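You operate a simulated robot arm through the tools that you are given. There is no shell and no other tool. Be economical: measure what you need, move in short steps, check, and stop when the job is done.

The job below is to be done with a simulated robot arm. You get a single attempt, and the scene is never put back.

Task
Clear the stool seat and wipe the powder off it.
Fine: white bottle in the white caddy, white bag in the upper basket; use the blue sponge and lay it back. Set down upright: white bottle. What is to be rubbed or washed off counts as gone when no trace of it is left.

It is judged by the outcome, as a careful person would: the job done as asked, and still so three seconds after it is handed in. It fails if anything else is knocked over, pushed out of place, dropped, spilled or broken.

Robot
A 7-joint arm with a two-finger parallel gripper, fixed in place. Base frame: the origin is at the foot of the arm, x ahead of it, y to its left, z up. Lengths are in mm, angles in rad, forces in N, time in s.
With the tool pointing down near the work surface it reaches from about 120 to 620 mm from the base axis. Its first joint turns from -1.152 to 1.152 rad. Payload 2.4 kg.
The TCP is the grasp point between the finger pads, 30 mm short of the fingertips. In the tool frame z runs along the fingers and y along their closing line. The gripper opens to 94 mm. The fingers are 28 mm wide and 10 mm thick; the gripper's body (50 by 96 mm) begins 55 mm behind the TCP.
Orientation is that of the tool frame in the base frame, as a unit quaternion [w, x, y, z]. With the fingers straight down and closing along the base's y, the tool's x points along the base's -x, its y along +y and its z along -z.

Tools
- The arm moves only by the tool drive_tool. Its argument "deltas" is one flat list of numbers, 7 for each row, row after row: the shift along the tool's x, y, z in mm, then the turn, a rotation vector about the tool's x, y, z in rad, then the gripper command, from -1 (shut) to 1 (fully open), values between in proportion. In form: [x, y, z, rx, ry, rz, hand, x, y, z, rx, ry, rz, hand, ...]. A call has 1 to 8 rows; each row shifts and turns the commanded pose from where the row before left it, along the tool's axes as they then stand. Each row takes 0.2 s and may step no farther than 50 mm and 0.15 rad from the row before; otherwise, or with a gripper value out of range, the whole call is refused. A pose out of reach is approached as far as the arm can. The call stops where the force on the tool passes 40 N (or 10 N more than at its start, if that is more) or the arm is blocked; 0.2 s more then pass. The fingers move at their own pace (about 153 mm/s each) and stop on an object; they squeeze with about 41 N. The grip force told is the motor's: it shows also when the fingers shut on nothing. Time passes only in rows, and 0.2 s behind the last, so rows that do not move let the fingers close. The reply holds the time, the measured pose of the TCP, the force on the tool along the base axes, the opening and the grip force, in the units named above and with some noise, with the torque about the TCP (base axes, N m) and any sound that the robot's microphone picked up.
- Cameras (640 x 400 px; columns grow to the right, rows downward): "scene" is fixed at [41.4, 479.1, 1436]; the picture's right is [-0.71, -0.71, 0.00], its down [-0.45, 0.45, -0.77] and it looks along [0.55, -0.54, -0.64] (base axes); focal length 303 px, centre (320, 200). "wrist" rides on the gripper at [76, 14, -103] in the tool frame; the picture's right is [-0.18, 0.98, 0.00], its down [-0.75, -0.14, -0.64] and it looks along [-0.63, -0.12, 0.77] (tool axes); focal length 243 px, centre (320, 200). There is no depth. A picture from a camera that has moved, and an enlarged one, comes with that camera's place and axes in the base frame and with its lens.
- grab_frame(camera): a new picture of that camera. It takes no simulated time.
- inspect(camera, box): a new picture of the part [left, top, right, bottom] of that camera's present view, enlarged. It takes no simulated time.
- job_done(): hands the job in; it is judged then, once.

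Work in short steps. Places have to be worked out from the pictures, the camera data and where the tool is seen: move nearer, look again, correct. Check each grasp and each placing, and mend what went wrong. You have 120 turns and 68 pictures in all, those below and enlarged ones among them. Open the gripper and draw the arm clear of the work before you hand the job in, unless the task says otherwise; then end with one line.

The tools are called after "Emit:" by a JSON object that holds its "method" and its "body". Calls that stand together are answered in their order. drive_tool: Moves the arm, as the interface text tells. Its arguments: {"type":"object","properties":{"deltas":{"type":"array"}},"required":["deltas"]} The other tools are called the same way: grab_frame (camera) takes a picture; inspect (camera, box) takes an enlarged picture of a part of a camera's view; job_done () hands the job in.

At the start:

```text
time: 0.0
eef_pos: [382.0, -28.9, 1134.9]
tcp_rot: [-0.001, 0.0, 1.0, 0.0]
force: [0.8, 0.4, -0.1]
torque: [-0.01, 0.0, 0.01]
gripper_width: 94.0
gripper_force: 0.0
```

scene: 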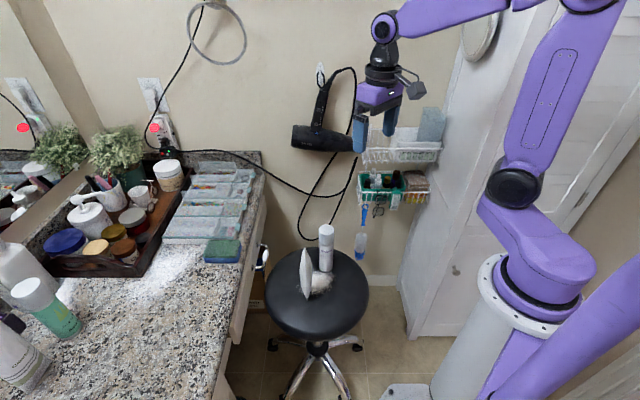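
wrist: 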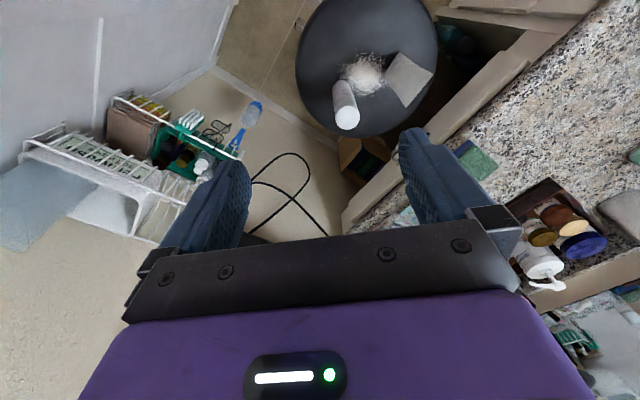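

I'll look closely at the stool, the baskets and the sponge first.

Emit:
{"method": "inspect", "body": {"camera": "scene", "box": [240, 200, 400, 300]}}

Emit:
{"method": "inspect", "body": {"camera": "scene", "box": [330, 90, 490, 250]}}

Emit:
{"method": "inspect", "body": {"camera": "wrist", "box": [260, 0, 520, 170]}}

Emit:
{"method": "inspect", "body": {"camera": "scene", "box": [140, 150, 290, 280]}}

```text
4.00 times, centred on (320, 250) of scene
camera zoom: at [41.4, 479.1, 1436.0], right [-0.71, -0.71, 0.0], down [-0.45, 0.45, -0.77], along [0.55, -0.54, -0.64], focal length 1211 px, centre (320, 0)
```

zoom: 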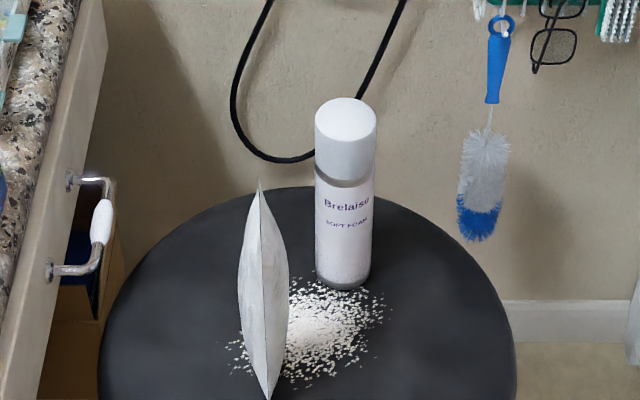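

```text
2.50 times, centred on (410, 170) of scene
camera zoom: at [41.4, 479.1, 1436.0], right [-0.71, -0.71, 0.0], down [-0.45, 0.45, -0.77], along [0.55, -0.54, -0.64], focal length 757 px, centre (95, 275)
```

zoom: 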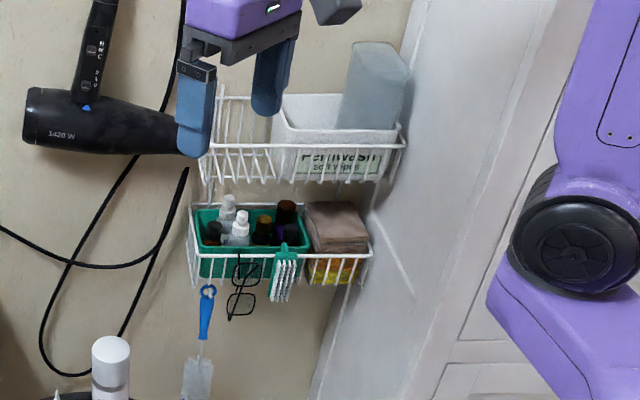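

```text
2.35 times, centred on (390, 85) of wrist
camera zoom: at [305.2, -14.2, 1238.0], right [0.18, 0.98, 0.0], down [0.75, -0.14, 0.64], along [0.63, -0.12, -0.77], focal length 571 px, centre (155, 471)
```

zoom: 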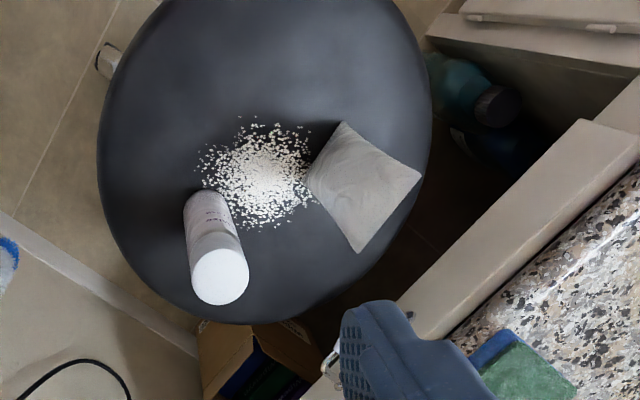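

```text
3.08 times, centred on (215, 215) of scene
camera zoom: at [41.4, 479.1, 1436.0], right [-0.71, -0.71, 0.0], down [-0.45, 0.45, -0.77], along [0.55, -0.54, -0.64], focal length 932 px, centre (643, 154)
```

zoom: 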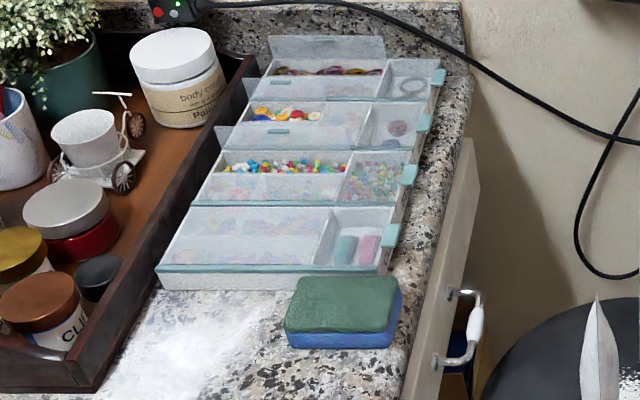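

The bag stands upright near (458,130), the bottle is near (498,5), and the seat is at about z 570. The wall appears to run at 45° to the base axes. I'll yaw the tool 45° to line up with the wall and bag.

Emit:
{"method": "drive_tool", "body": {"deltas": [0, 0, 0, 0, 0, 0.131, 1, 0, 0, 0, 0, 0, 0.131, 1, 0, 0, 0, 0, 0, 0.131, 1, 0, 0, 0, 0, 0, 0.131, 1, 0, 0, 0, 0, 0, 0.131, 1, 0, 0, 0, 0, 0, 0.13, 1]}}

Emit:
{"method": "grab_frame", "body": {"camera": "wrist"}}

```text
time: 1.4
eef_pos: [381.4, -28.2, 1136.8]
tcp_rot: [0.001, 0.383, 0.924, 0.0]
force: [-0.3, -0.6, 0.7]
torque: [0.0, 0.0, 0.0]
gripper_width: 94.0
gripper_force: 0.1
```

```text
61 pictures are left
camera wrist: at [337.6, 35.9, 1238.3], right [0.83, 0.56, 0.0], down [0.43, -0.63, 0.64], along [0.36, -0.53, -0.77], focal length 243 px, centre (320, 200)
```

wrist: 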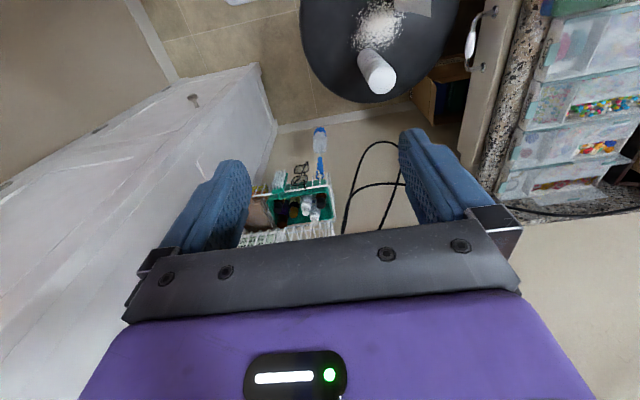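

The yaw is right. Next I back off from the wall and lower to see the stool objects closely.

Emit:
{"method": "drive_tool", "body": {"deltas": [25, 17, 30, 0, 0, 0, 1, 25, 17, 30, 0, 0, 0, 1, 25, 17, 30, 0, 0, 0, 1, 25, 17, 30, 0, 0, 0, 1, 25, 17, 30, 0, 0, 0, 1, 20, 15, 30, 0, 0, 0, 1]}}

Emit:
{"method": "grab_frame", "body": {"camera": "wrist"}}

Emit:
{"method": "grab_frame", "body": {"camera": "scene"}}

```text
time: 2.8
eef_pos: [350.7, 145.7, 954.2]
tcp_rot: [0.001, 0.383, 0.924, 0.001]
force: [0.5, 0.9, 0.7]
torque: [0.01, 0.01, -0.02]
gripper_width: 94.3
gripper_force: 0.0
```

```text
60 pictures are left
camera wrist: at [306.2, 209.3, 1057.0], right [0.83, 0.56, 0.0], down [0.43, -0.63, 0.64], along [0.36, -0.53, -0.77], focal length 243 px, centre (320, 200)
```

wrist: 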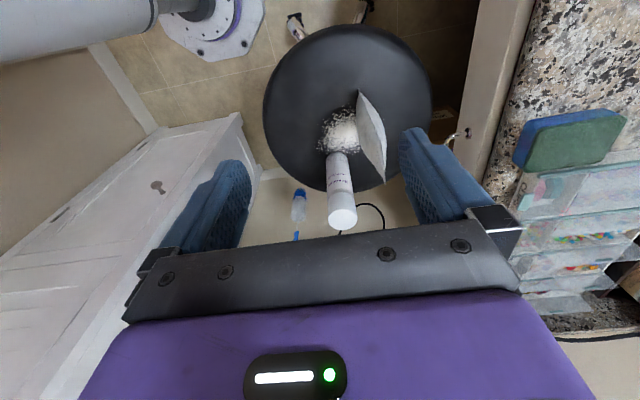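

```text
59 pictures are left
```

scene: 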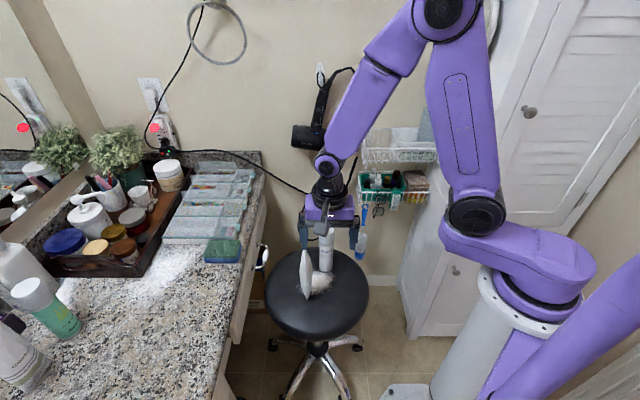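

Emit:
{"method": "inspect", "body": {"camera": "wrist", "box": [250, 20, 450, 240]}}

```text
1.82 times, centred on (350, 130) of wrist
camera zoom: at [306.2, 209.3, 1057.0], right [0.83, 0.56, 0.0], down [0.43, -0.63, 0.64], along [0.36, -0.53, -0.77], focal length 441 px, centre (266, 327)
```

zoom: 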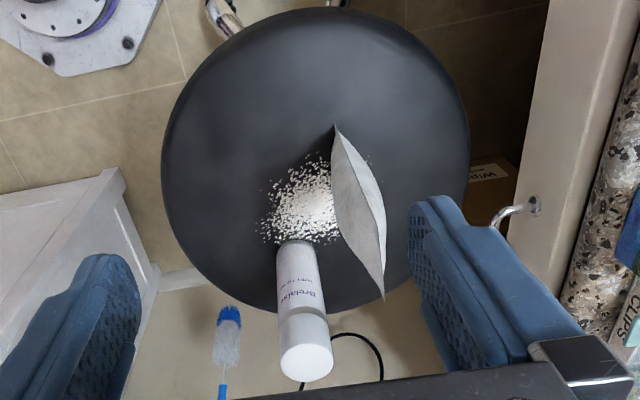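

I put the bag's centre near (480,109) with its top at z≈750, and its plane runs along the wall normal. I move above it and check before descending.

Emit:
{"method": "drive_tool", "body": {"deltas": [-28, 16.5, 24, 0, 0, 0, 1, -28, 16.5, 24, 0, 0, 0, 1, -28, 16.5, 24, 0, 0, 0, 1, -28, 16.5, 24, 0, 0, 0, 1]}}

Emit:
{"method": "grab_frame", "body": {"camera": "wrist"}}

Emit:
{"method": "inspect", "body": {"camera": "scene", "box": [240, 180, 400, 340]}}

```text
time: 3.8
eef_pos: [476.9, 112.8, 859.3]
tcp_rot: [0.0, 0.383, 0.924, 0.0]
force: [0.2, 0.3, 0.2]
torque: [0.03, 0.0, 0.0]
gripper_width: 94.1
gripper_force: 0.1
```

```text
57 pictures are left
camera wrist: at [432.9, 175.7, 961.7], right [0.83, 0.56, 0.0], down [0.43, -0.63, 0.64], along [0.36, -0.53, -0.77], focal length 243 px, centre (320, 200)
```

wrist: 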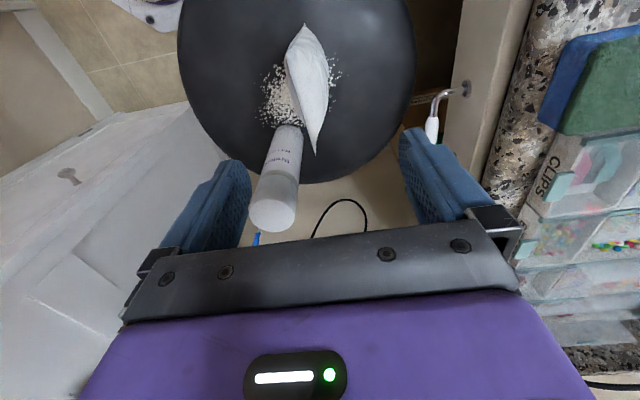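

```text
2.50 times, centred on (320, 260) of scene
camera zoom: at [41.4, 479.1, 1436.0], right [-0.71, -0.71, 0.0], down [-0.45, 0.45, -0.77], along [0.55, -0.54, -0.64], focal length 757 px, centre (320, 50)
```

zoom: 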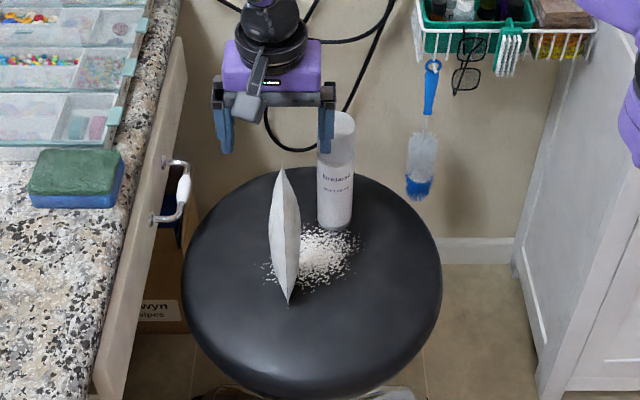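

The bag's plane sits about 6 mm to the side of the TCP. I correct for that, descend straddling it and close.

Emit:
{"method": "drive_tool", "body": {"deltas": [0, -6, 40, 0, 0, 0, 1, 0, 0, 40, 0, 0, 0, 1, 0, 0, 40, 0, 0, 0, 1, 0, 0, 21, 0, 0, 0, 1, 0, 0, 0, 0, 0, 0, 1]}}

Emit:
{"method": "grab_frame", "body": {"camera": "wrist"}}

Emit:
{"method": "inspect", "body": {"camera": "scene", "box": [240, 180, 400, 340]}}

```text
time: 4.6
eef_pos: [479.8, 109.6, 758.9]
tcp_rot: [0.006, 0.382, 0.924, 0.005]
force: [-4.1, 0.7, 32.9]
torque: [0.42, 0.33, 0.02]
gripper_width: 93.9
gripper_force: 0.1
stopped in row 3: the force on the tool passed its limit at 113 N (the readings are from after the stop); the commanded pose is now the measured one
```

```text
55 pictures are left
camera wrist: at [433.8, 173.0, 861.4], right [0.82, 0.57, 0.02], down [0.42, -0.63, 0.65], along [0.38, -0.53, -0.76], focal length 243 px, centre (320, 200)
```

wrist: 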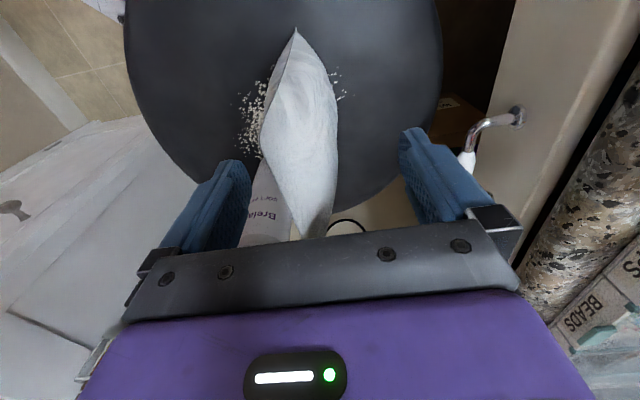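

```text
2.50 times, centred on (320, 260) of scene
camera zoom: at [40.8, 479.0, 1436.1], right [-0.71, -0.71, 0.0], down [-0.45, 0.45, -0.77], along [0.55, -0.54, -0.64], focal length 757 px, centre (320, 50)
```

zoom: 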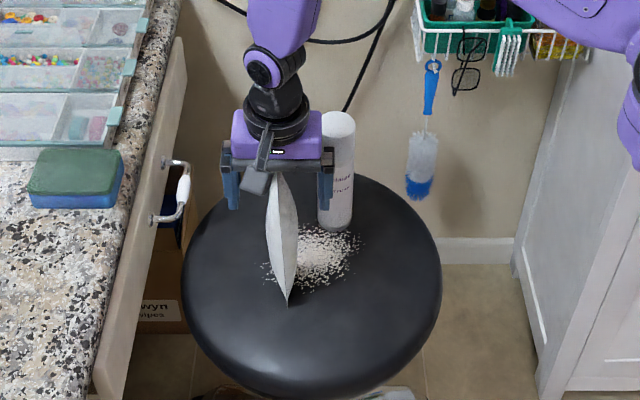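

The palm touched the bag's near-high corner, which reaches about z 812, higher than I judged. The bag is already well between the fingers, so I back off a little and close gently.

Emit:
{"method": "drive_tool", "body": {"deltas": [0, 0, -14, 0, 0, 0, 1, 0, 0, 0, 0, 0, 0, 1]}}

Emit:
{"method": "inspect", "body": {"camera": "wrist", "box": [200, 0, 460, 260]}}

```text
time: 5.2
eef_pos: [477.2, 109.1, 773.2]
tcp_rot: [0.005, 0.382, 0.924, 0.004]
force: [0.2, 0.4, 0.4]
torque: [-0.03, 0.0, 0.01]
gripper_width: 94.2
gripper_force: 0.2
```

```text
1.54 times, centred on (330, 130) of wrist
camera zoom: at [432.5, 172.2, 874.5], right [0.82, 0.56, 0.01], down [0.43, -0.63, 0.65], along [0.37, -0.53, -0.76], focal length 373 px, centre (305, 308)
```

zoom: 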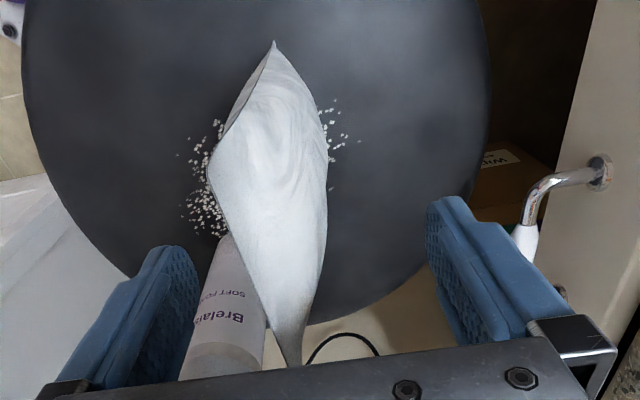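

The bag is centred between the fingers, so I close on it.

Emit:
{"method": "drive_tool", "body": {"deltas": [0, 0, 0, 0, 0, 0, -1, 0, 0, 0, 0, 0, 0, -1, 0, 0, 0, 0, 0, 0, -1]}}

Emit:
{"method": "grab_frame", "body": {"camera": "wrist"}}

```text
time: 6.0
eef_pos: [478.7, 107.7, 772.0]
tcp_rot: [0.006, 0.383, 0.924, 0.004]
force: [0.2, 0.3, 0.4]
torque: [0.0, -0.03, -0.01]
gripper_width: 37.0
gripper_force: 40.7
```

```text
52 pictures are left
camera wrist: at [432.8, 172.3, 874.7], right [0.83, 0.56, 0.01], down [0.43, -0.63, 0.65], along [0.37, -0.53, -0.76], focal length 243 px, centre (320, 200)
```

wrist: 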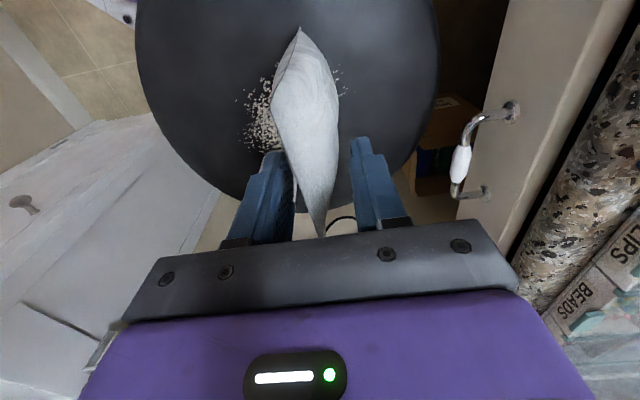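

The grip holds at 37 mm. I lift straight up, well above the height of the upper basket rim.

Emit:
{"method": "drive_tool", "body": {"deltas": [0, 0, -20, 0, 0, 0, -1, 0, 0, -40, 0, 0, 0, -1, 0, 0, -48, 0, 0, 0, -1, 0, 0, -48, 0, 0, 0, -1, 0, 0, -48, 0, 0, 0, -1, 0, 0, -48, 0, 0, 0, -1, 0, 0, -48, 0, 0, 0, -1, 0, 0, -48, 0, 0, 0, -1]}}

Emit:
{"method": "grab_frame", "body": {"camera": "scene"}}

Emit:
{"method": "grab_frame", "body": {"camera": "wrist"}}

```text
time: 7.8
eef_pos: [472.3, 108.2, 1120.3]
tcp_rot: [0.005, 0.383, 0.924, 0.004]
force: [0.2, -0.5, 0.0]
torque: [0.02, -0.02, 0.0]
gripper_width: 36.8
gripper_force: 40.8
```

```text
51 pictures are left
```

scene: 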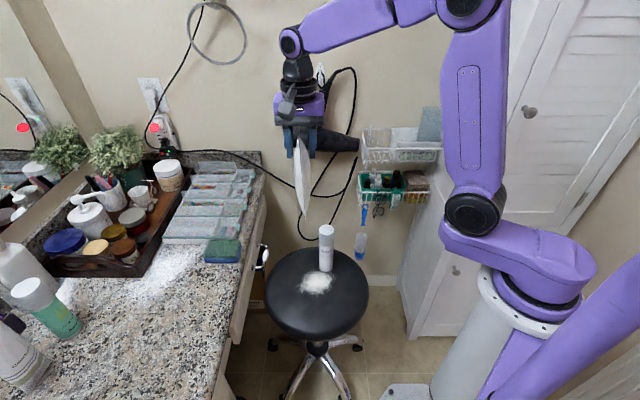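

```text
50 pictures are left
camera wrist: at [427.1, 171.3, 1221.7], right [0.83, 0.56, 0.01], down [0.43, -0.63, 0.65], along [0.37, -0.53, -0.76], focal length 243 px, centre (320, 200)
```

wrist: 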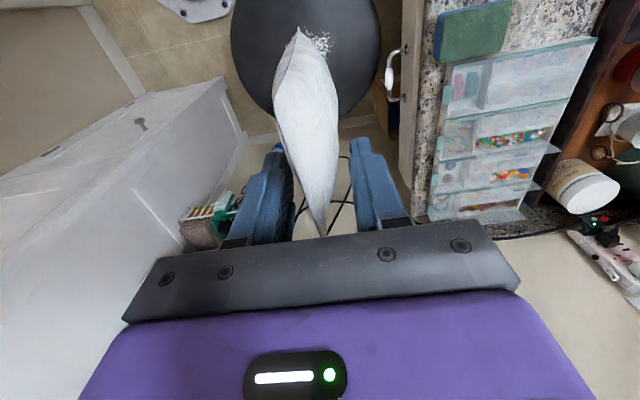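

The lift succeeded with the bag steady. I move partway toward the baskets to get a close wrist view of the upper one.

Emit:
{"method": "drive_tool", "body": {"deltas": [-29, -32, -10, 0, 0, 0, -1, -29, -32, -10, 0, 0, 0, -1, -29, -32, -10, 0, 0, 0, -1, -29, -32, -10, 0, 0, 0, -1, -29, -32, -10, 0, 0, 0, -1]}}

Emit:
{"method": "grab_frame", "body": {"camera": "wrist"}}

Emit:
{"method": "inspect", "body": {"camera": "scene", "box": [260, 90, 460, 215]}}

```text
time: 9.0
eef_pos: [458.9, -105.9, 1170.7]
tcp_rot: [0.004, 0.382, 0.924, 0.004]
force: [-0.5, 0.8, -0.2]
torque: [-0.05, -0.04, 0.03]
gripper_width: 37.0
gripper_force: 41.0
```

```text
49 pictures are left
camera wrist: at [414.1, -42.7, 1271.8], right [0.82, 0.57, 0.01], down [0.43, -0.63, 0.64], along [0.37, -0.53, -0.76], focal length 243 px, centre (320, 200)
```

wrist: 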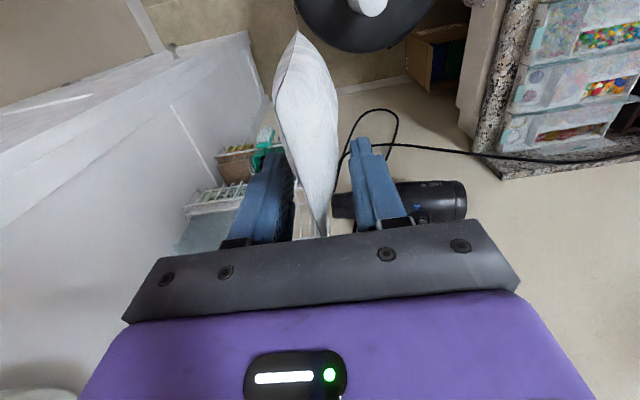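

```text
3.20 times, centred on (360, 152) of scene
camera zoom: at [41.4, 479.1, 1436.0], right [-0.71, -0.71, 0.0], down [-0.45, 0.45, -0.77], along [0.55, -0.54, -0.64], focal length 969 px, centre (192, 352)
```

zoom: 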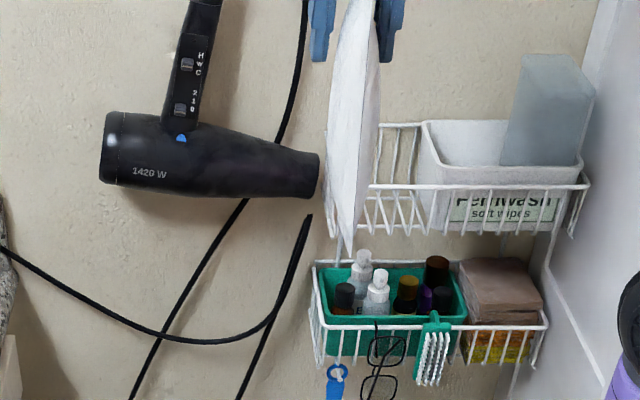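

The basket is hidden behind the left finger from here. I shift left and back so it shows to the left of the fingers.

Emit:
{"method": "drive_tool", "body": {"deltas": [10, 40, 0, 0, 0, 0, -1, 10, 40, 0, 0, 0, 0, -1, 10, 40, 0, 0, 0, 0, -1]}}

Emit:
{"method": "inspect", "body": {"camera": "wrist", "box": [80, 100, 300, 240]}}

Emit:
{"method": "inspect", "body": {"camera": "scene", "box": [340, 95, 460, 195]}}

```text
time: 9.8
eef_pos: [525.4, -1.7, 1170.4]
tcp_rot: [0.006, 0.382, 0.924, 0.004]
force: [-1.0, 0.1, 0.9]
torque: [-0.02, -0.03, 0.03]
gripper_width: 37.1
gripper_force: 40.4
```

```text
2.86 times, centred on (190, 170) of wrist
camera zoom: at [480.1, 62.7, 1272.6], right [0.83, 0.56, 0.01], down [0.43, -0.63, 0.65], along [0.37, -0.53, -0.76], focal length 693 px, centre (691, 286)
```

zoom: 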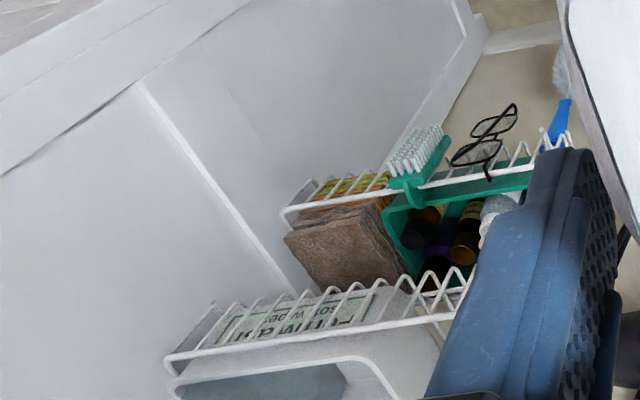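

```text
4.00 times, centred on (400, 145) of scene
camera zoom: at [41.4, 479.1, 1436.0], right [-0.71, -0.71, 0.0], down [-0.45, 0.45, -0.77], along [0.55, -0.54, -0.64], focal length 1211 px, centre (0, 420)
```

zoom: 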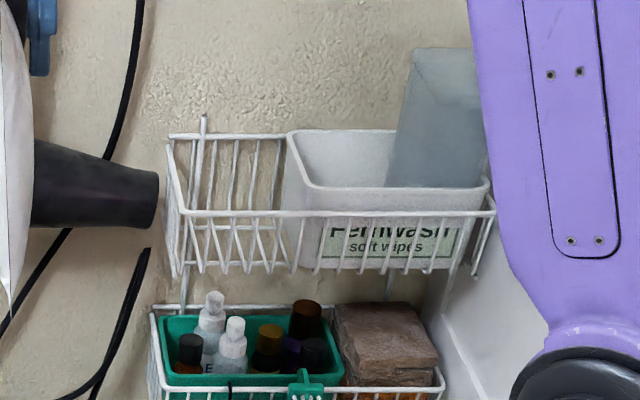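

The upper basket's empty left bay spans q≈122–223 along the wall, at p_n≈562–690 from the base toward the wall, with its rim at z≈935 and floor about 872. The white caddy fills the right part of the basket. I carry the bag sideways to line up with the empty bay.

Emit:
{"method": "drive_tool", "body": {"deltas": [0, -38, -6, 0, 0, 0, -1, 0, -38, -6, 0, 0, 0, -1, 0, -38, -6, 0, 0, 0, -1, 0, -38, -6, 0, 0, 0, -1, 0, -38, -6, 0, 0, 0, -1]}}

Emit:
{"method": "drive_tool", "body": {"deltas": [-40, 0, 0, 0, 0, 0, -1, -40, 0, 0, 0, 0, 0, -1, -40, 0, 0, 0, 0, 0, -1, -40, 0, 0, 0, 0, 0, -1]}}

Emit:
{"method": "grab_frame", "body": {"camera": "scene"}}

Emit:
{"method": "grab_frame", "body": {"camera": "wrist"}}

```text
time: 11.0
eef_pos: [393.2, -136.8, 1199.2]
tcp_rot: [0.005, 0.383, 0.924, 0.004]
force: [-0.3, -0.4, -0.2]
torque: [0.0, -0.04, 0.01]
gripper_width: 36.8
gripper_force: 41.4
```

```text
time: 12.0
eef_pos: [506.5, -248.9, 1199.4]
tcp_rot: [0.006, 0.381, 0.924, 0.003]
force: [0.4, 0.6, -0.6]
torque: [-0.03, -0.01, 0.02]
gripper_width: 37.1
gripper_force: 40.6
```

```text
45 pictures are left
```

scene: 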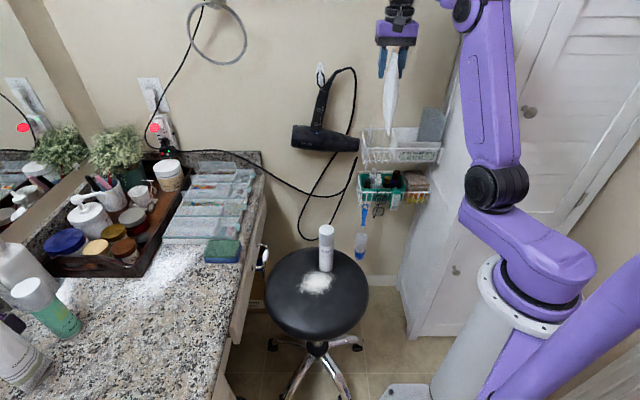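

```text
44 pictures are left
camera wrist: at [460.9, -185.3, 1302.0], right [0.82, 0.57, 0.01], down [0.43, -0.63, 0.65], along [0.37, -0.53, -0.76], focal length 243 px, centre (320, 200)
```

wrist: 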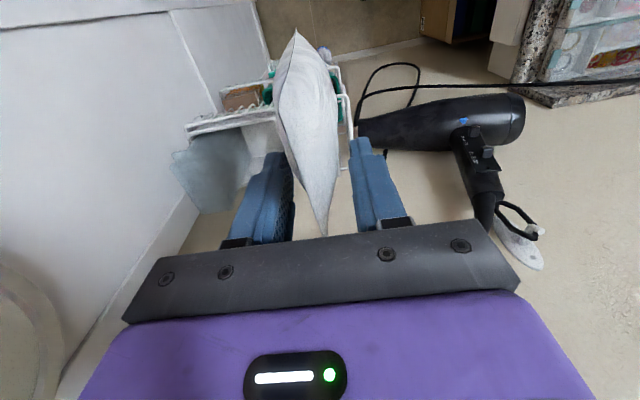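

I'm now in front of the bay at q=182. I advance to p_n≈619 over it and look.

Emit:
{"method": "drive_tool", "body": {"deltas": [-30, -2, 0, 0, 0, 0, -1, -30, 0, 0, 0, 0, 0, -1, -25, 0, 0, 0, 0, 0, -1]}}

Emit:
{"method": "inspect", "body": {"camera": "wrist", "box": [180, 20, 440, 240]}}

Emit:
{"method": "inspect", "body": {"camera": "scene", "box": [320, 60, 480, 190]}}

```text
time: 12.8
eef_pos: [548.8, -298.5, 1198.7]
tcp_rot: [0.004, 0.382, 0.924, 0.004]
force: [-0.5, -0.3, -1.7]
torque: [-0.02, -0.05, 0.01]
gripper_width: 36.7
gripper_force: 40.9
out of reach, approached as far as the arm can: row 3
```

```text
1.82 times, centred on (310, 130) of wrist
camera zoom: at [502.5, -234.2, 1301.2], right [0.82, 0.56, 0.01], down [0.43, -0.64, 0.64], along [0.37, -0.53, -0.76], focal length 441 px, centre (338, 327)
```

zoom: 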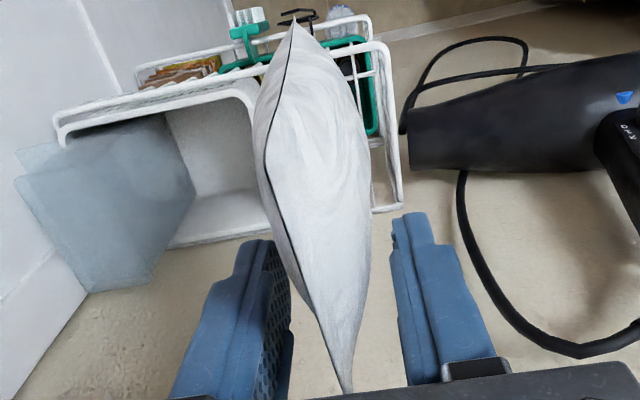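

```text
3.08 times, centred on (400, 125) of scene
camera zoom: at [41.4, 479.1, 1436.0], right [-0.71, -0.71, 0.0], down [-0.45, 0.45, -0.77], along [0.55, -0.54, -0.64], focal length 932 px, centre (74, 431)
```

zoom: 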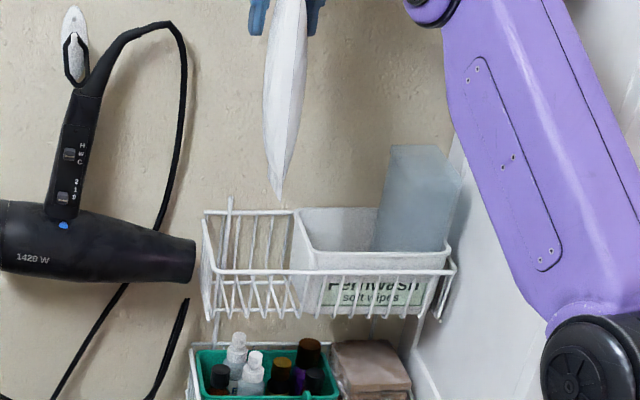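

The arm stops at p_n≈599 at this height, and the bag's near-low corner (p_n≈546, z≈1015) is still short of the rim. I lower a bit, staying above the rim, to see whether the reach grows.

Emit:
{"method": "drive_tool", "body": {"deltas": [0, 0, 25, 0, 0, 0, -1, 0, 0, 25, 0, 0, 0, -1, -20, 0, 0, 0, 0, 0, -1, -15, 0, 0, 0, 0, 0, -1]}}

```text
time: 13.8
eef_pos: [567.3, -318.4, 1149.2]
tcp_rot: [0.004, 0.383, 0.924, 0.004]
force: [0.2, 0.3, -0.5]
torque: [-0.02, -0.02, -0.03]
gripper_width: 36.6
gripper_force: 41.0
out of reach, approached as far as the arm can: row 4
```

The reach grows lower down: p_n is now 626. I check the clearance to the rim before lowering in.

Emit:
{"method": "inspect", "body": {"camera": "wrist", "box": [180, 20, 440, 240]}}

Emit:
{"method": "inspect", "body": {"camera": "scene", "box": [340, 90, 450, 170]}}

```text
1.82 times, centred on (310, 130) of wrist
camera zoom: at [521.8, -253.8, 1250.6], right [0.83, 0.56, 0.01], down [0.43, -0.63, 0.64], along [0.37, -0.53, -0.76], focal length 441 px, centre (338, 327)
```

zoom: 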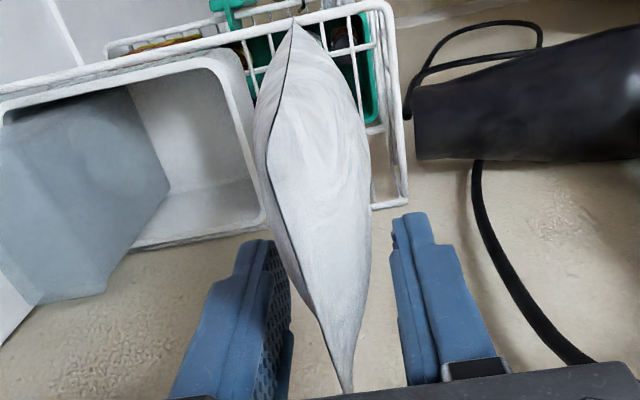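

```text
5.00 times, centred on (395, 130) of scene
camera zoom: at [41.4, 479.1, 1436.0], right [-0.71, -0.71, 0.0], down [-0.45, 0.45, -0.77], along [0.55, -0.54, -0.64], focal length 1514 px, centre (-55, 550)
```

zoom: 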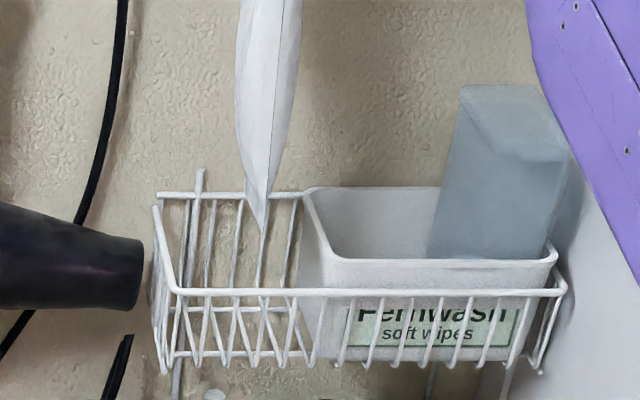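

The near-low corner would just graze the front rim. A small 0.1 rad tilt swings the bag's bottom about 18 mm toward the wall; I do that and check again.

Emit:
{"method": "drive_tool", "body": {"deltas": [0, 3, 0, 0, -0.1, 0, -1, 0, 0, 10, 0, 0, 0, -1]}}

Emit:
{"method": "inspect", "body": {"camera": "wrist", "box": [180, 0, 440, 220]}}

```text
time: 14.4
eef_pos: [569.5, -316.8, 1138.7]
tcp_rot: [0.052, 0.382, 0.923, -0.016]
force: [0.3, -0.8, -1.4]
torque: [0.02, -0.03, 0.01]
gripper_width: 37.1
gripper_force: 40.5
```

```text
1.82 times, centred on (310, 110) of wrist
camera zoom: at [517.7, -245.7, 1232.6], right [0.82, 0.57, 0.03], down [0.38, -0.59, 0.72], along [0.42, -0.58, -0.7], focal length 441 px, centre (338, 364)
```

zoom: 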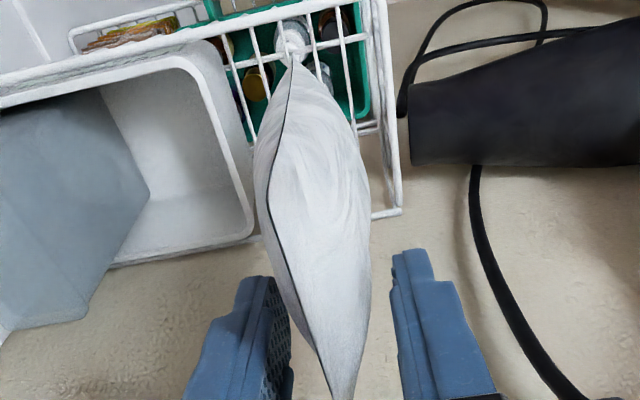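

The corner is now well inside the rim. I lower straight down in small steps, watching the force.

Emit:
{"method": "drive_tool", "body": {"deltas": [1.5, 0, 15, 0, 0, 0, -1, 1.5, 0, 15, 0, 0, 0, -1, 1.5, 0, 15, 0, 0, 0, -1]}}

Emit:
{"method": "inspect", "body": {"camera": "scene", "box": [340, 70, 450, 170]}}

```text
time: 15.2
eef_pos: [569.9, -318.0, 1093.4]
tcp_rot: [0.051, 0.383, 0.922, -0.015]
force: [-0.3, -0.4, -0.1]
torque: [0.01, -0.01, 0.0]
gripper_width: 36.7
gripper_force: 40.9
```

```text
4.00 times, centred on (395, 120) of scene
camera zoom: at [41.4, 479.1, 1436.0], right [-0.71, -0.71, 0.0], down [-0.45, 0.45, -0.77], along [0.55, -0.54, -0.64], focal length 1211 px, centre (20, 520)
```

zoom: 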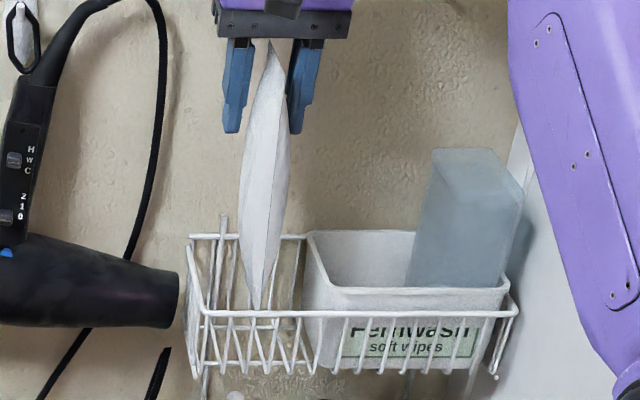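

The bag is inside the bay. I keep lowering until it touches the floor.

Emit:
{"method": "drive_tool", "body": {"deltas": [1, 0, 10, 0, 0, 0, -1, 1, 0, 10, 0, 0, 0, -1, 0.5, 0, 5, 0, 0, 0, -1]}}

Emit:
{"method": "drive_tool", "body": {"deltas": [0.5, 0, 5, 0, 0, 0, -1, 0.5, 0, 4, 0, 0, 0, -1]}}

Emit:
{"method": "inspect", "body": {"camera": "scene", "box": [340, 70, 450, 170]}}

```text
time: 16.0
eef_pos: [570.6, -316.2, 1067.7]
tcp_rot: [0.051, 0.383, 0.922, -0.016]
force: [0.0, 0.2, -0.7]
torque: [0.0, 0.04, 0.01]
gripper_width: 36.5
gripper_force: 41.2
```

```text
time: 16.6
eef_pos: [571.7, -316.1, 1060.1]
tcp_rot: [0.051, 0.382, 0.923, -0.015]
force: [-0.3, 0.3, -0.7]
torque: [0.02, 0.02, 0.01]
gripper_width: 36.6
gripper_force: 41.3
```

```text
4.00 times, centred on (395, 120) of scene
camera zoom: at [41.4, 479.1, 1436.0], right [-0.71, -0.71, 0.0], down [-0.45, 0.45, -0.77], along [0.55, -0.54, -0.64], focal length 1211 px, centre (20, 520)
```

zoom: 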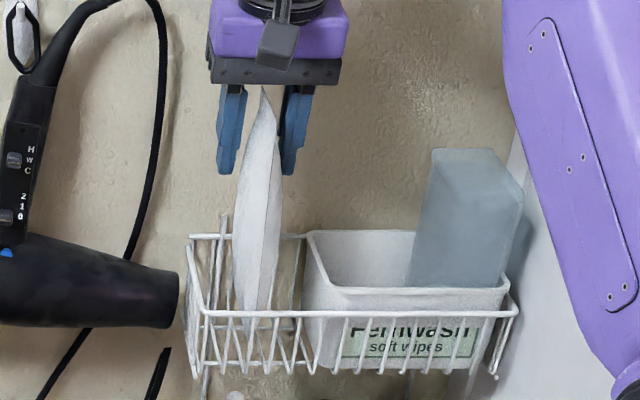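

The corner is still above the basket floor, so I keep going down.

Emit:
{"method": "drive_tool", "body": {"deltas": [0.5, 0, 5, 0, 0, 0, -1, 0.5, 0, 5, 0, 0, 0, -1, 0.5, 0, 5, 0, 0, 0, -1, 0, 0, 0, 0, 0, 0, -1]}}

```text
time: 17.6
eef_pos: [570.5, -316.3, 1045.8]
tcp_rot: [0.053, 0.382, 0.922, -0.015]
force: [-2.3, 0.7, 9.7]
torque: [0.51, 0.46, 0.02]
gripper_width: 37.0
gripper_force: 41.0
```

It contacts the floor at 10 N, near z≈861. I open the fingers slightly to let the bag settle, then look.

Emit:
{"method": "drive_tool", "body": {"deltas": [0, 0, 0, 0, 0, 0, 0.0, 0, 0, 0, 0, 0, 0, 0.0, 0, 0, 0, 0, 0, 0, 0.15]}}

Emit:
{"method": "inspect", "body": {"camera": "scene", "box": [340, 70, 450, 170]}}

```text
time: 18.4
eef_pos: [571.2, -316.7, 1045.2]
tcp_rot: [0.052, 0.383, 0.922, -0.015]
force: [-0.1, -0.5, 0.2]
torque: [0.01, 0.01, -0.02]
gripper_width: 54.1
gripper_force: 0.0
```

```text
4.00 times, centred on (395, 120) of scene
camera zoom: at [41.4, 479.1, 1436.0], right [-0.71, -0.71, 0.0], down [-0.45, 0.45, -0.77], along [0.55, -0.54, -0.64], focal length 1211 px, centre (20, 520)
```

zoom: 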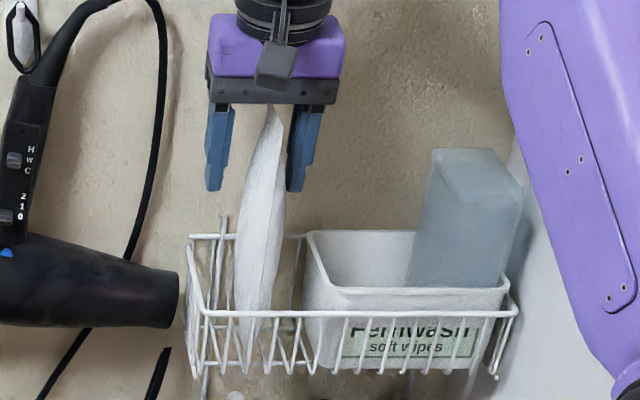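

The bag stands in the bay. I open a bit more and withdraw straight up along the tool axis.

Emit:
{"method": "drive_tool", "body": {"deltas": [0, 0, 0, 0, 0, 0, 0.5, 0, 0, 0, 0, 0, 0, 0.5, 0, 0, -20, 0, 0, 0, 0.5, 0, 0, -25, 0, 0, 0, 0.5, 0, 0, -30, 0, 0, 0, 0.5, 0, 0, -30, 0, 0, 0, 0.5]}}

Emit:
{"method": "inspect", "body": {"camera": "scene", "box": [340, 50, 450, 170]}}

Emit:
{"method": "grab_frame", "body": {"camera": "wrist"}}

```text
time: 19.8
eef_pos: [564.4, -311.6, 1150.8]
tcp_rot: [0.052, 0.383, 0.922, -0.016]
force: [-0.2, -0.6, 0.1]
torque: [0.0, 0.01, 0.0]
gripper_width: 70.3
gripper_force: 0.1
```

```text
3.33 times, centred on (395, 110) of scene
camera zoom: at [41.4, 479.1, 1436.0], right [-0.71, -0.71, 0.0], down [-0.45, 0.45, -0.77], along [0.55, -0.54, -0.64], focal length 1009 px, centre (70, 500)
```

zoom: 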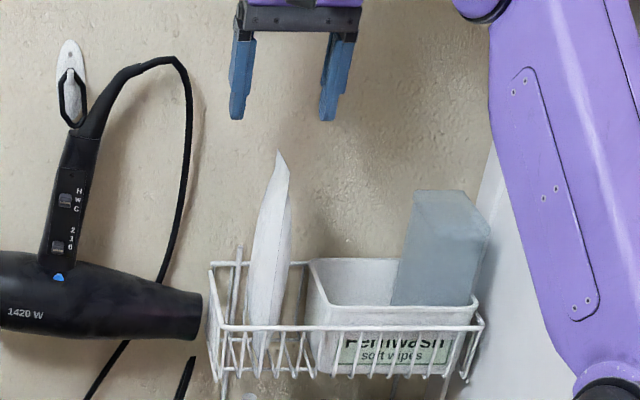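

```text
34 pictures are left
camera wrist: at [511.0, -240.3, 1244.6], right [0.82, 0.56, 0.03], down [0.38, -0.59, 0.72], along [0.42, -0.58, -0.7], focal length 243 px, centre (320, 200)
```

wrist: 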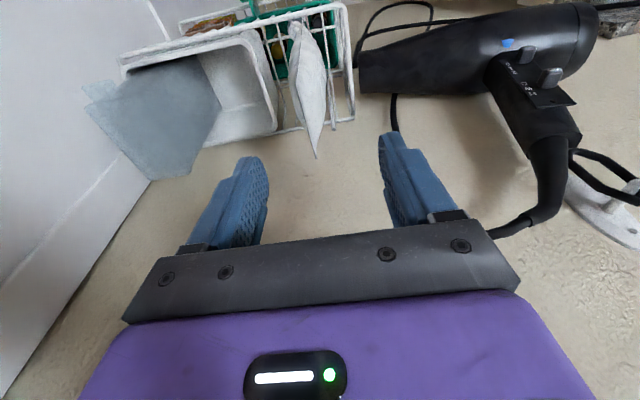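

The bag stands steadily in the upper basket. Before fetching the bottle I shift over the caddy to measure its free space.

Emit:
{"method": "drive_tool", "body": {"deltas": [10, -30, 0, 0, 0.05, 0, 0.5, 10, -30, 0, 0, 0.05, 0, 0.5, 10, -30, 0, 0, 0, 0, 0.5]}}

Emit:
{"method": "inspect", "body": {"camera": "wrist", "box": [180, 10, 380, 150]}}

```text
time: 20.6
eef_pos: [478.8, -352.9, 1145.3]
tcp_rot: [0.005, 0.382, 0.924, 0.004]
force: [-0.8, -0.7, 0.0]
torque: [0.03, -0.03, -0.03]
gripper_width: 70.7
gripper_force: 0.1
```

```text
2.86 times, centred on (280, 80) of wrist
camera zoom: at [433.4, -289.0, 1247.5], right [0.82, 0.57, 0.01], down [0.43, -0.63, 0.65], along [0.37, -0.53, -0.76], focal length 693 px, centre (434, 543)
```

zoom: 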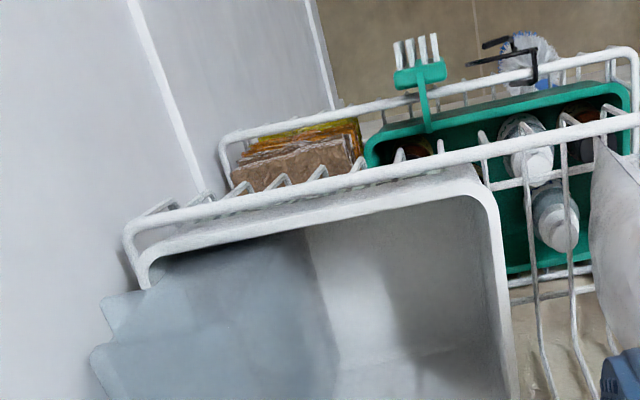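

The caddy's free space runs q≈36–111 at the rim, so the bottle (about 47 mm across) should stand near q≈75, p_n≈625. I'll grip it with the fingers closing along the wall normal to stay clear of the grey box. I back away toward the bottle now.

Emit:
{"method": "drive_tool", "body": {"deltas": [45, 0, 0, 0, 0, 0, 0.5, 45, 0, 0, 0, 0, 0, 0.5, 45, 0, 0, 0, 0, 0, 0.5, 20, 44, 0, 0, 0, 0, 1, 20, 44, 0, 0, 0, 0, 1, 20, 44, 0, 0, 0, 0, 1, 20, 44, 0, 0, 0, 0, 1, 20, 44, 0, 0, 0, 0, 1]}}

Emit:
{"method": "drive_tool", "body": {"deltas": [0, 45, 0, 0, 0, 0, 1, 0, 0, 0, 0, 0, 0.13, 1, 0, 0, 0, 0, 0, 0.13, 1, 0, 0, 0, 0, 0, 0.13, 1, 0, 0, 0, 0, 0, 0.13, 1, 0, 0, 0, 0, 0, 0.13, 1, 0, 0, 0, 0, 0, 0.13, 1]}}

Emit:
{"method": "drive_tool", "body": {"deltas": [0, 0, 40, 0, 0, 0.13, 1, 0, 0, 40, 0, 0, 0.13, 1, 0, 0, 40, 0, 0, 0.13, 1, 0, 0, 40, 0, 0, 0.13, 1, 0, 0, 40, 0, 0, 0.13, 1, 0, 0, 40, 0, 0, 0.14, 1]}}

Emit:
{"method": "grab_frame", "body": {"camera": "wrist"}}

```text
time: 22.4
eef_pos: [467.4, -29.2, 1147.9]
tcp_rot: [0.005, 0.383, 0.924, 0.004]
force: [0.2, 0.3, 0.5]
torque: [-0.02, -0.06, -0.04]
gripper_width: 94.2
gripper_force: 0.0
```

```text
time: 24.0
eef_pos: [497.2, 1.3, 1148.5]
tcp_rot: [0.003, 0.706, 0.709, 0.005]
force: [-0.5, 0.8, -0.9]
torque: [0.01, 0.03, 0.0]
gripper_width: 94.1
gripper_force: 0.2
```

```text
time: 25.4
eef_pos: [500.9, 2.0, 909.0]
tcp_rot: [0.0, 0.924, 0.382, 0.008]
force: [0.4, -0.6, -0.1]
torque: [0.03, 0.0, -0.04]
gripper_width: 93.7
gripper_force: 0.0
```

```text
32 pictures are left
camera wrist: at [563.1, 45.8, 1013.1], right [0.56, -0.83, 0.01], down [-0.64, -0.43, 0.63], along [-0.52, -0.36, -0.77], focal length 243 px, centre (320, 200)
```

wrist: 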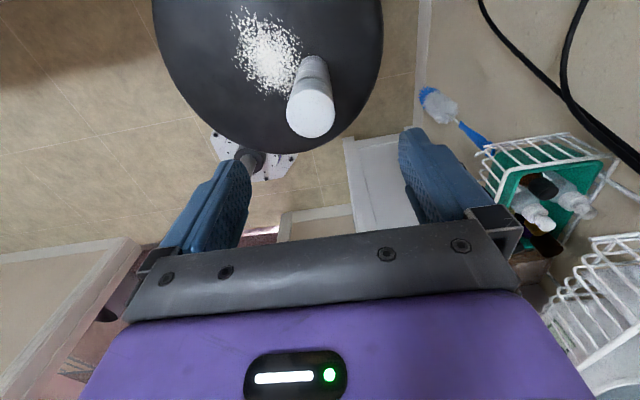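

The bottle cap lies about 9 mm off centre along the closing line. I correct and descend around the bottle's upper part.

Emit:
{"method": "drive_tool", "body": {"deltas": [-4, -9, 30, 0, 0, 0, 1, 0, 0, 40, 0, 0, 0, 1, 0, 0, 20, 0, 0, 0, 1]}}

Emit:
{"method": "grab_frame", "body": {"camera": "wrist"}}

```text
time: 26.2
eef_pos: [492.5, 4.2, 817.1]
tcp_rot: [0.001, 0.924, 0.383, 0.006]
force: [0.0, 0.0, -0.3]
torque: [0.01, 0.04, -0.01]
gripper_width: 93.9
gripper_force: 0.2
```

```text
31 pictures are left
camera wrist: at [554.2, 48.9, 920.2], right [0.56, -0.83, 0.01], down [-0.64, -0.43, 0.63], along [-0.52, -0.36, -0.77], focal length 243 px, centre (320, 200)
```

wrist: 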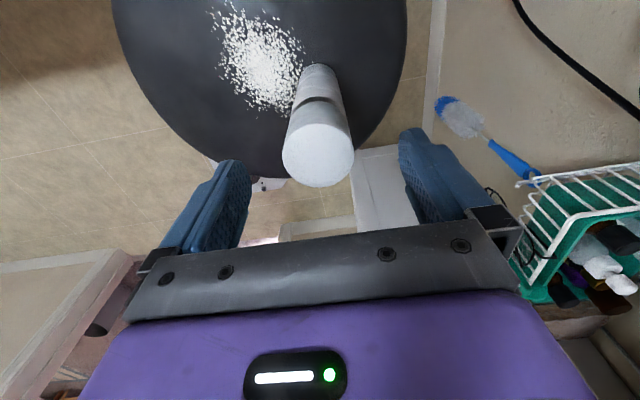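

The bottle is centred with its cap top at z≈780. I descend 75 mm and close.

Emit:
{"method": "drive_tool", "body": {"deltas": [-2, 0, 40, 0, 0, 0, 1, 0, 0, 35, 0, 0, 0, 1, 0, 0, 0, 0, 0, 0, -1, 0, 0, 0, 0, 0, 0, -1, 0, 0, 0, 0, 0, 0, -1]}}

```text
time: 27.4
eef_pos: [492.4, 6.1, 744.5]
tcp_rot: [0.001, 0.924, 0.383, 0.006]
force: [-0.4, 1.1, 0.0]
torque: [0.01, -0.02, 0.01]
gripper_width: 46.6
gripper_force: 40.6
```

It's gripped at 46.6 mm. I lift straight up.

Emit:
{"method": "drive_tool", "body": {"deltas": [0, 0, -30, 0, 0, 0, -1, 0, 0, -48, 0, 0, 0, -1, 0, 0, -48, 0, 0, 0, -1, 0, 0, -48, 0, 0, 0, -1, 0, 0, -48, 0, 0, 0, -1, 0, 0, -48, 0, 0, 0, -1, 0, 0, -48, 0, 0, 0, -1, 0, 0, -48, 0, 0, 0, -1]}}

Emit:
{"method": "drive_tool", "body": {"deltas": [-45, 0, -20, 0, 0, 0, -1, -45, 0, -15, 0, 0, 0, -1, -45, 0, -15, 0, 0, 0, -1, -45, 0, 0, 0, 0, 0, -1, -45, 0, 0, 0, 0, 0, -1, -45, 0, 0, 0, 0, 0, -1, 0, 45, 0, 0, 0, 0, -1, 0, 45, 0, 0, 0, 0, -1]}}

Emit:
{"method": "grab_frame", "body": {"camera": "wrist"}}

Emit:
{"method": "grab_frame", "body": {"camera": "scene"}}

```text
time: 29.2
eef_pos: [489.3, 1.4, 1110.0]
tcp_rot: [0.001, 0.924, 0.383, 0.006]
force: [0.6, 0.2, -2.5]
torque: [0.0, 0.02, -0.02]
gripper_width: 46.2
gripper_force: 40.6
```

```text
time: 31.0
eef_pos: [362.2, -251.1, 1156.1]
tcp_rot: [0.001, 0.924, 0.383, 0.006]
force: [0.4, 0.8, -1.7]
torque: [0.01, 0.04, -0.01]
gripper_width: 46.3
gripper_force: 40.9
```

```text
30 pictures are left
camera wrist: at [424.0, -207.0, 1259.4], right [0.57, -0.82, 0.0], down [-0.64, -0.44, 0.63], along [-0.52, -0.36, -0.77], focal length 243 px, centre (320, 200)
```

wrist: 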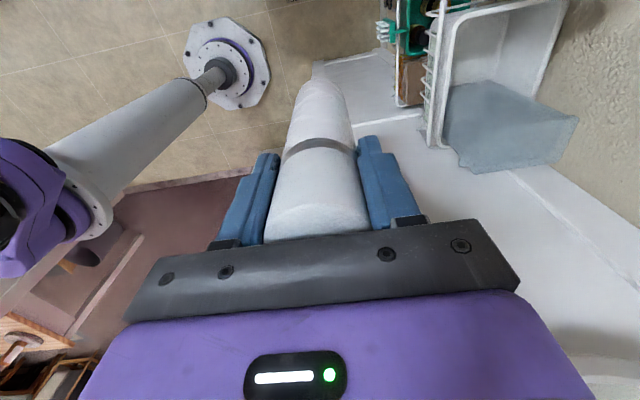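

```text
29 pictures are left
```

scene: 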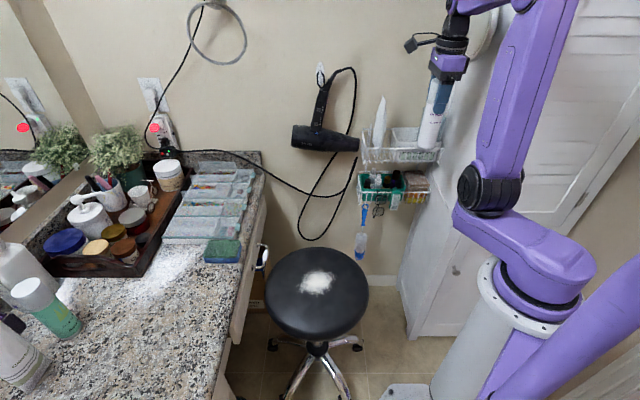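

The bottle hangs clear at z≈980 and is lined up with the caddy's free space. I advance over it.

Emit:
{"method": "drive_tool", "body": {"deltas": [-2, 40, 0, 0, 0, 0, -1, 0, 40, 0, 0, 0, 0, -1, 0, 40, 0, 0, 0, 0, -1, 0, 40, 0, 0, 0, 0, -1, 0, 26, 0, 0, 0, 0, -1]}}

Emit:
{"method": "inspect", "body": {"camera": "wrist", "box": [220, 0, 460, 170]}}

Emit:
{"method": "inspect", "body": {"camera": "scene", "box": [350, 70, 460, 170]}}

```text
time: 32.2
eef_pos: [490.7, -381.8, 1157.8]
tcp_rot: [0.001, 0.924, 0.383, 0.006]
force: [-0.5, -0.2, -2.3]
torque: [0.02, 0.02, -0.04]
gripper_width: 46.2
gripper_force: 41.1
```

```text
2.35 times, centred on (340, 85) of wrist
camera zoom: at [553.4, -339.0, 1261.7], right [0.57, -0.82, 0.0], down [-0.64, -0.44, 0.63], along [-0.52, -0.36, -0.77], focal length 571 px, centre (273, 471)
```

zoom: 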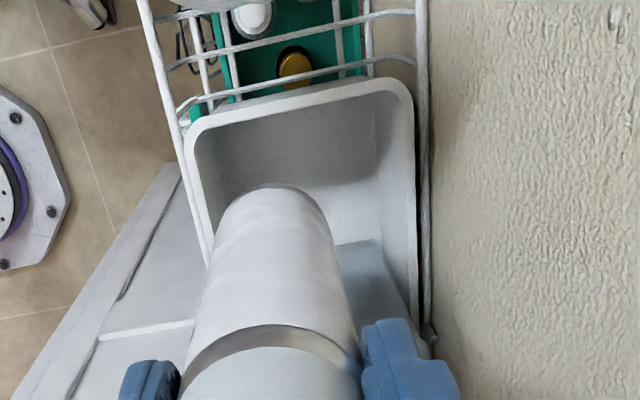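

```text
4.00 times, centred on (405, 120) of scene
camera zoom: at [41.5, 479.1, 1436.0], right [-0.71, -0.71, 0.0], down [-0.45, 0.45, -0.77], along [0.55, -0.54, -0.64], focal length 1211 px, centre (-20, 520)
```

zoom: 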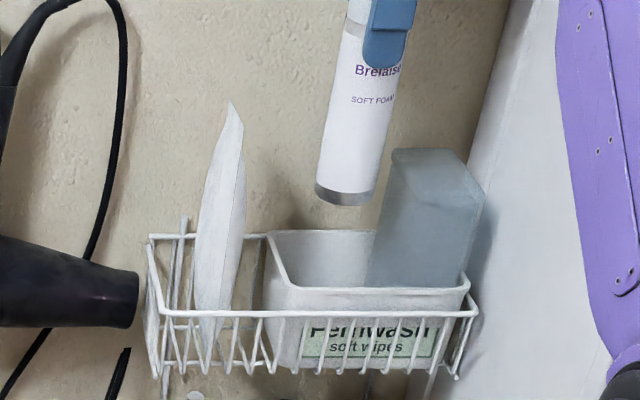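

The bottle is clear over the caddy, with roughly 10 mm margins to the grey box and the caddy wall. I nudge 3 mm away from the box and lower in small steps.

Emit:
{"method": "drive_tool", "body": {"deltas": [3, 3, 10, 0, 0, 0, -1, 0, 0, 20, 0, 0, 0, -1, 0, 0, 20, 0, 0, 0, -1, 0, 0, 10, 0, 0, 0, -1]}}

Emit:
{"method": "inspect", "body": {"camera": "scene", "box": [350, 70, 460, 170]}}

Emit:
{"method": "inspect", "body": {"camera": "wrist", "box": [220, 0, 460, 170]}}

```text
time: 33.2
eef_pos: [496.3, -382.4, 1098.2]
tcp_rot: [0.001, 0.924, 0.383, 0.006]
force: [0.7, -0.2, -1.8]
torque: [0.02, -0.01, -0.02]
gripper_width: 46.4
gripper_force: 41.4
```

```text
4.00 times, centred on (405, 120) of scene
camera zoom: at [41.5, 479.1, 1436.0], right [-0.71, -0.71, 0.0], down [-0.45, 0.45, -0.77], along [0.55, -0.54, -0.64], focal length 1211 px, centre (-20, 520)
```

zoom: 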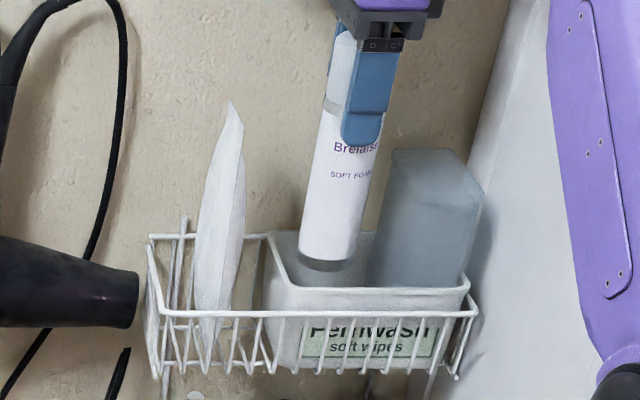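

```text
2.35 times, centred on (340, 85) of wrist
camera zoom: at [558.5, -339.1, 1200.9], right [0.57, -0.82, 0.0], down [-0.64, -0.44, 0.63], along [-0.52, -0.36, -0.77], focal length 571 px, centre (273, 471)
```

zoom: 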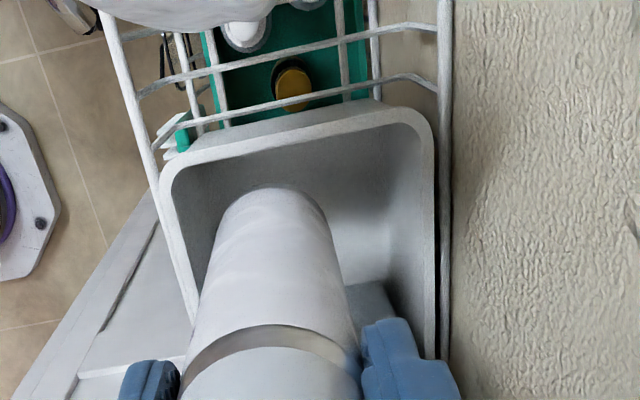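

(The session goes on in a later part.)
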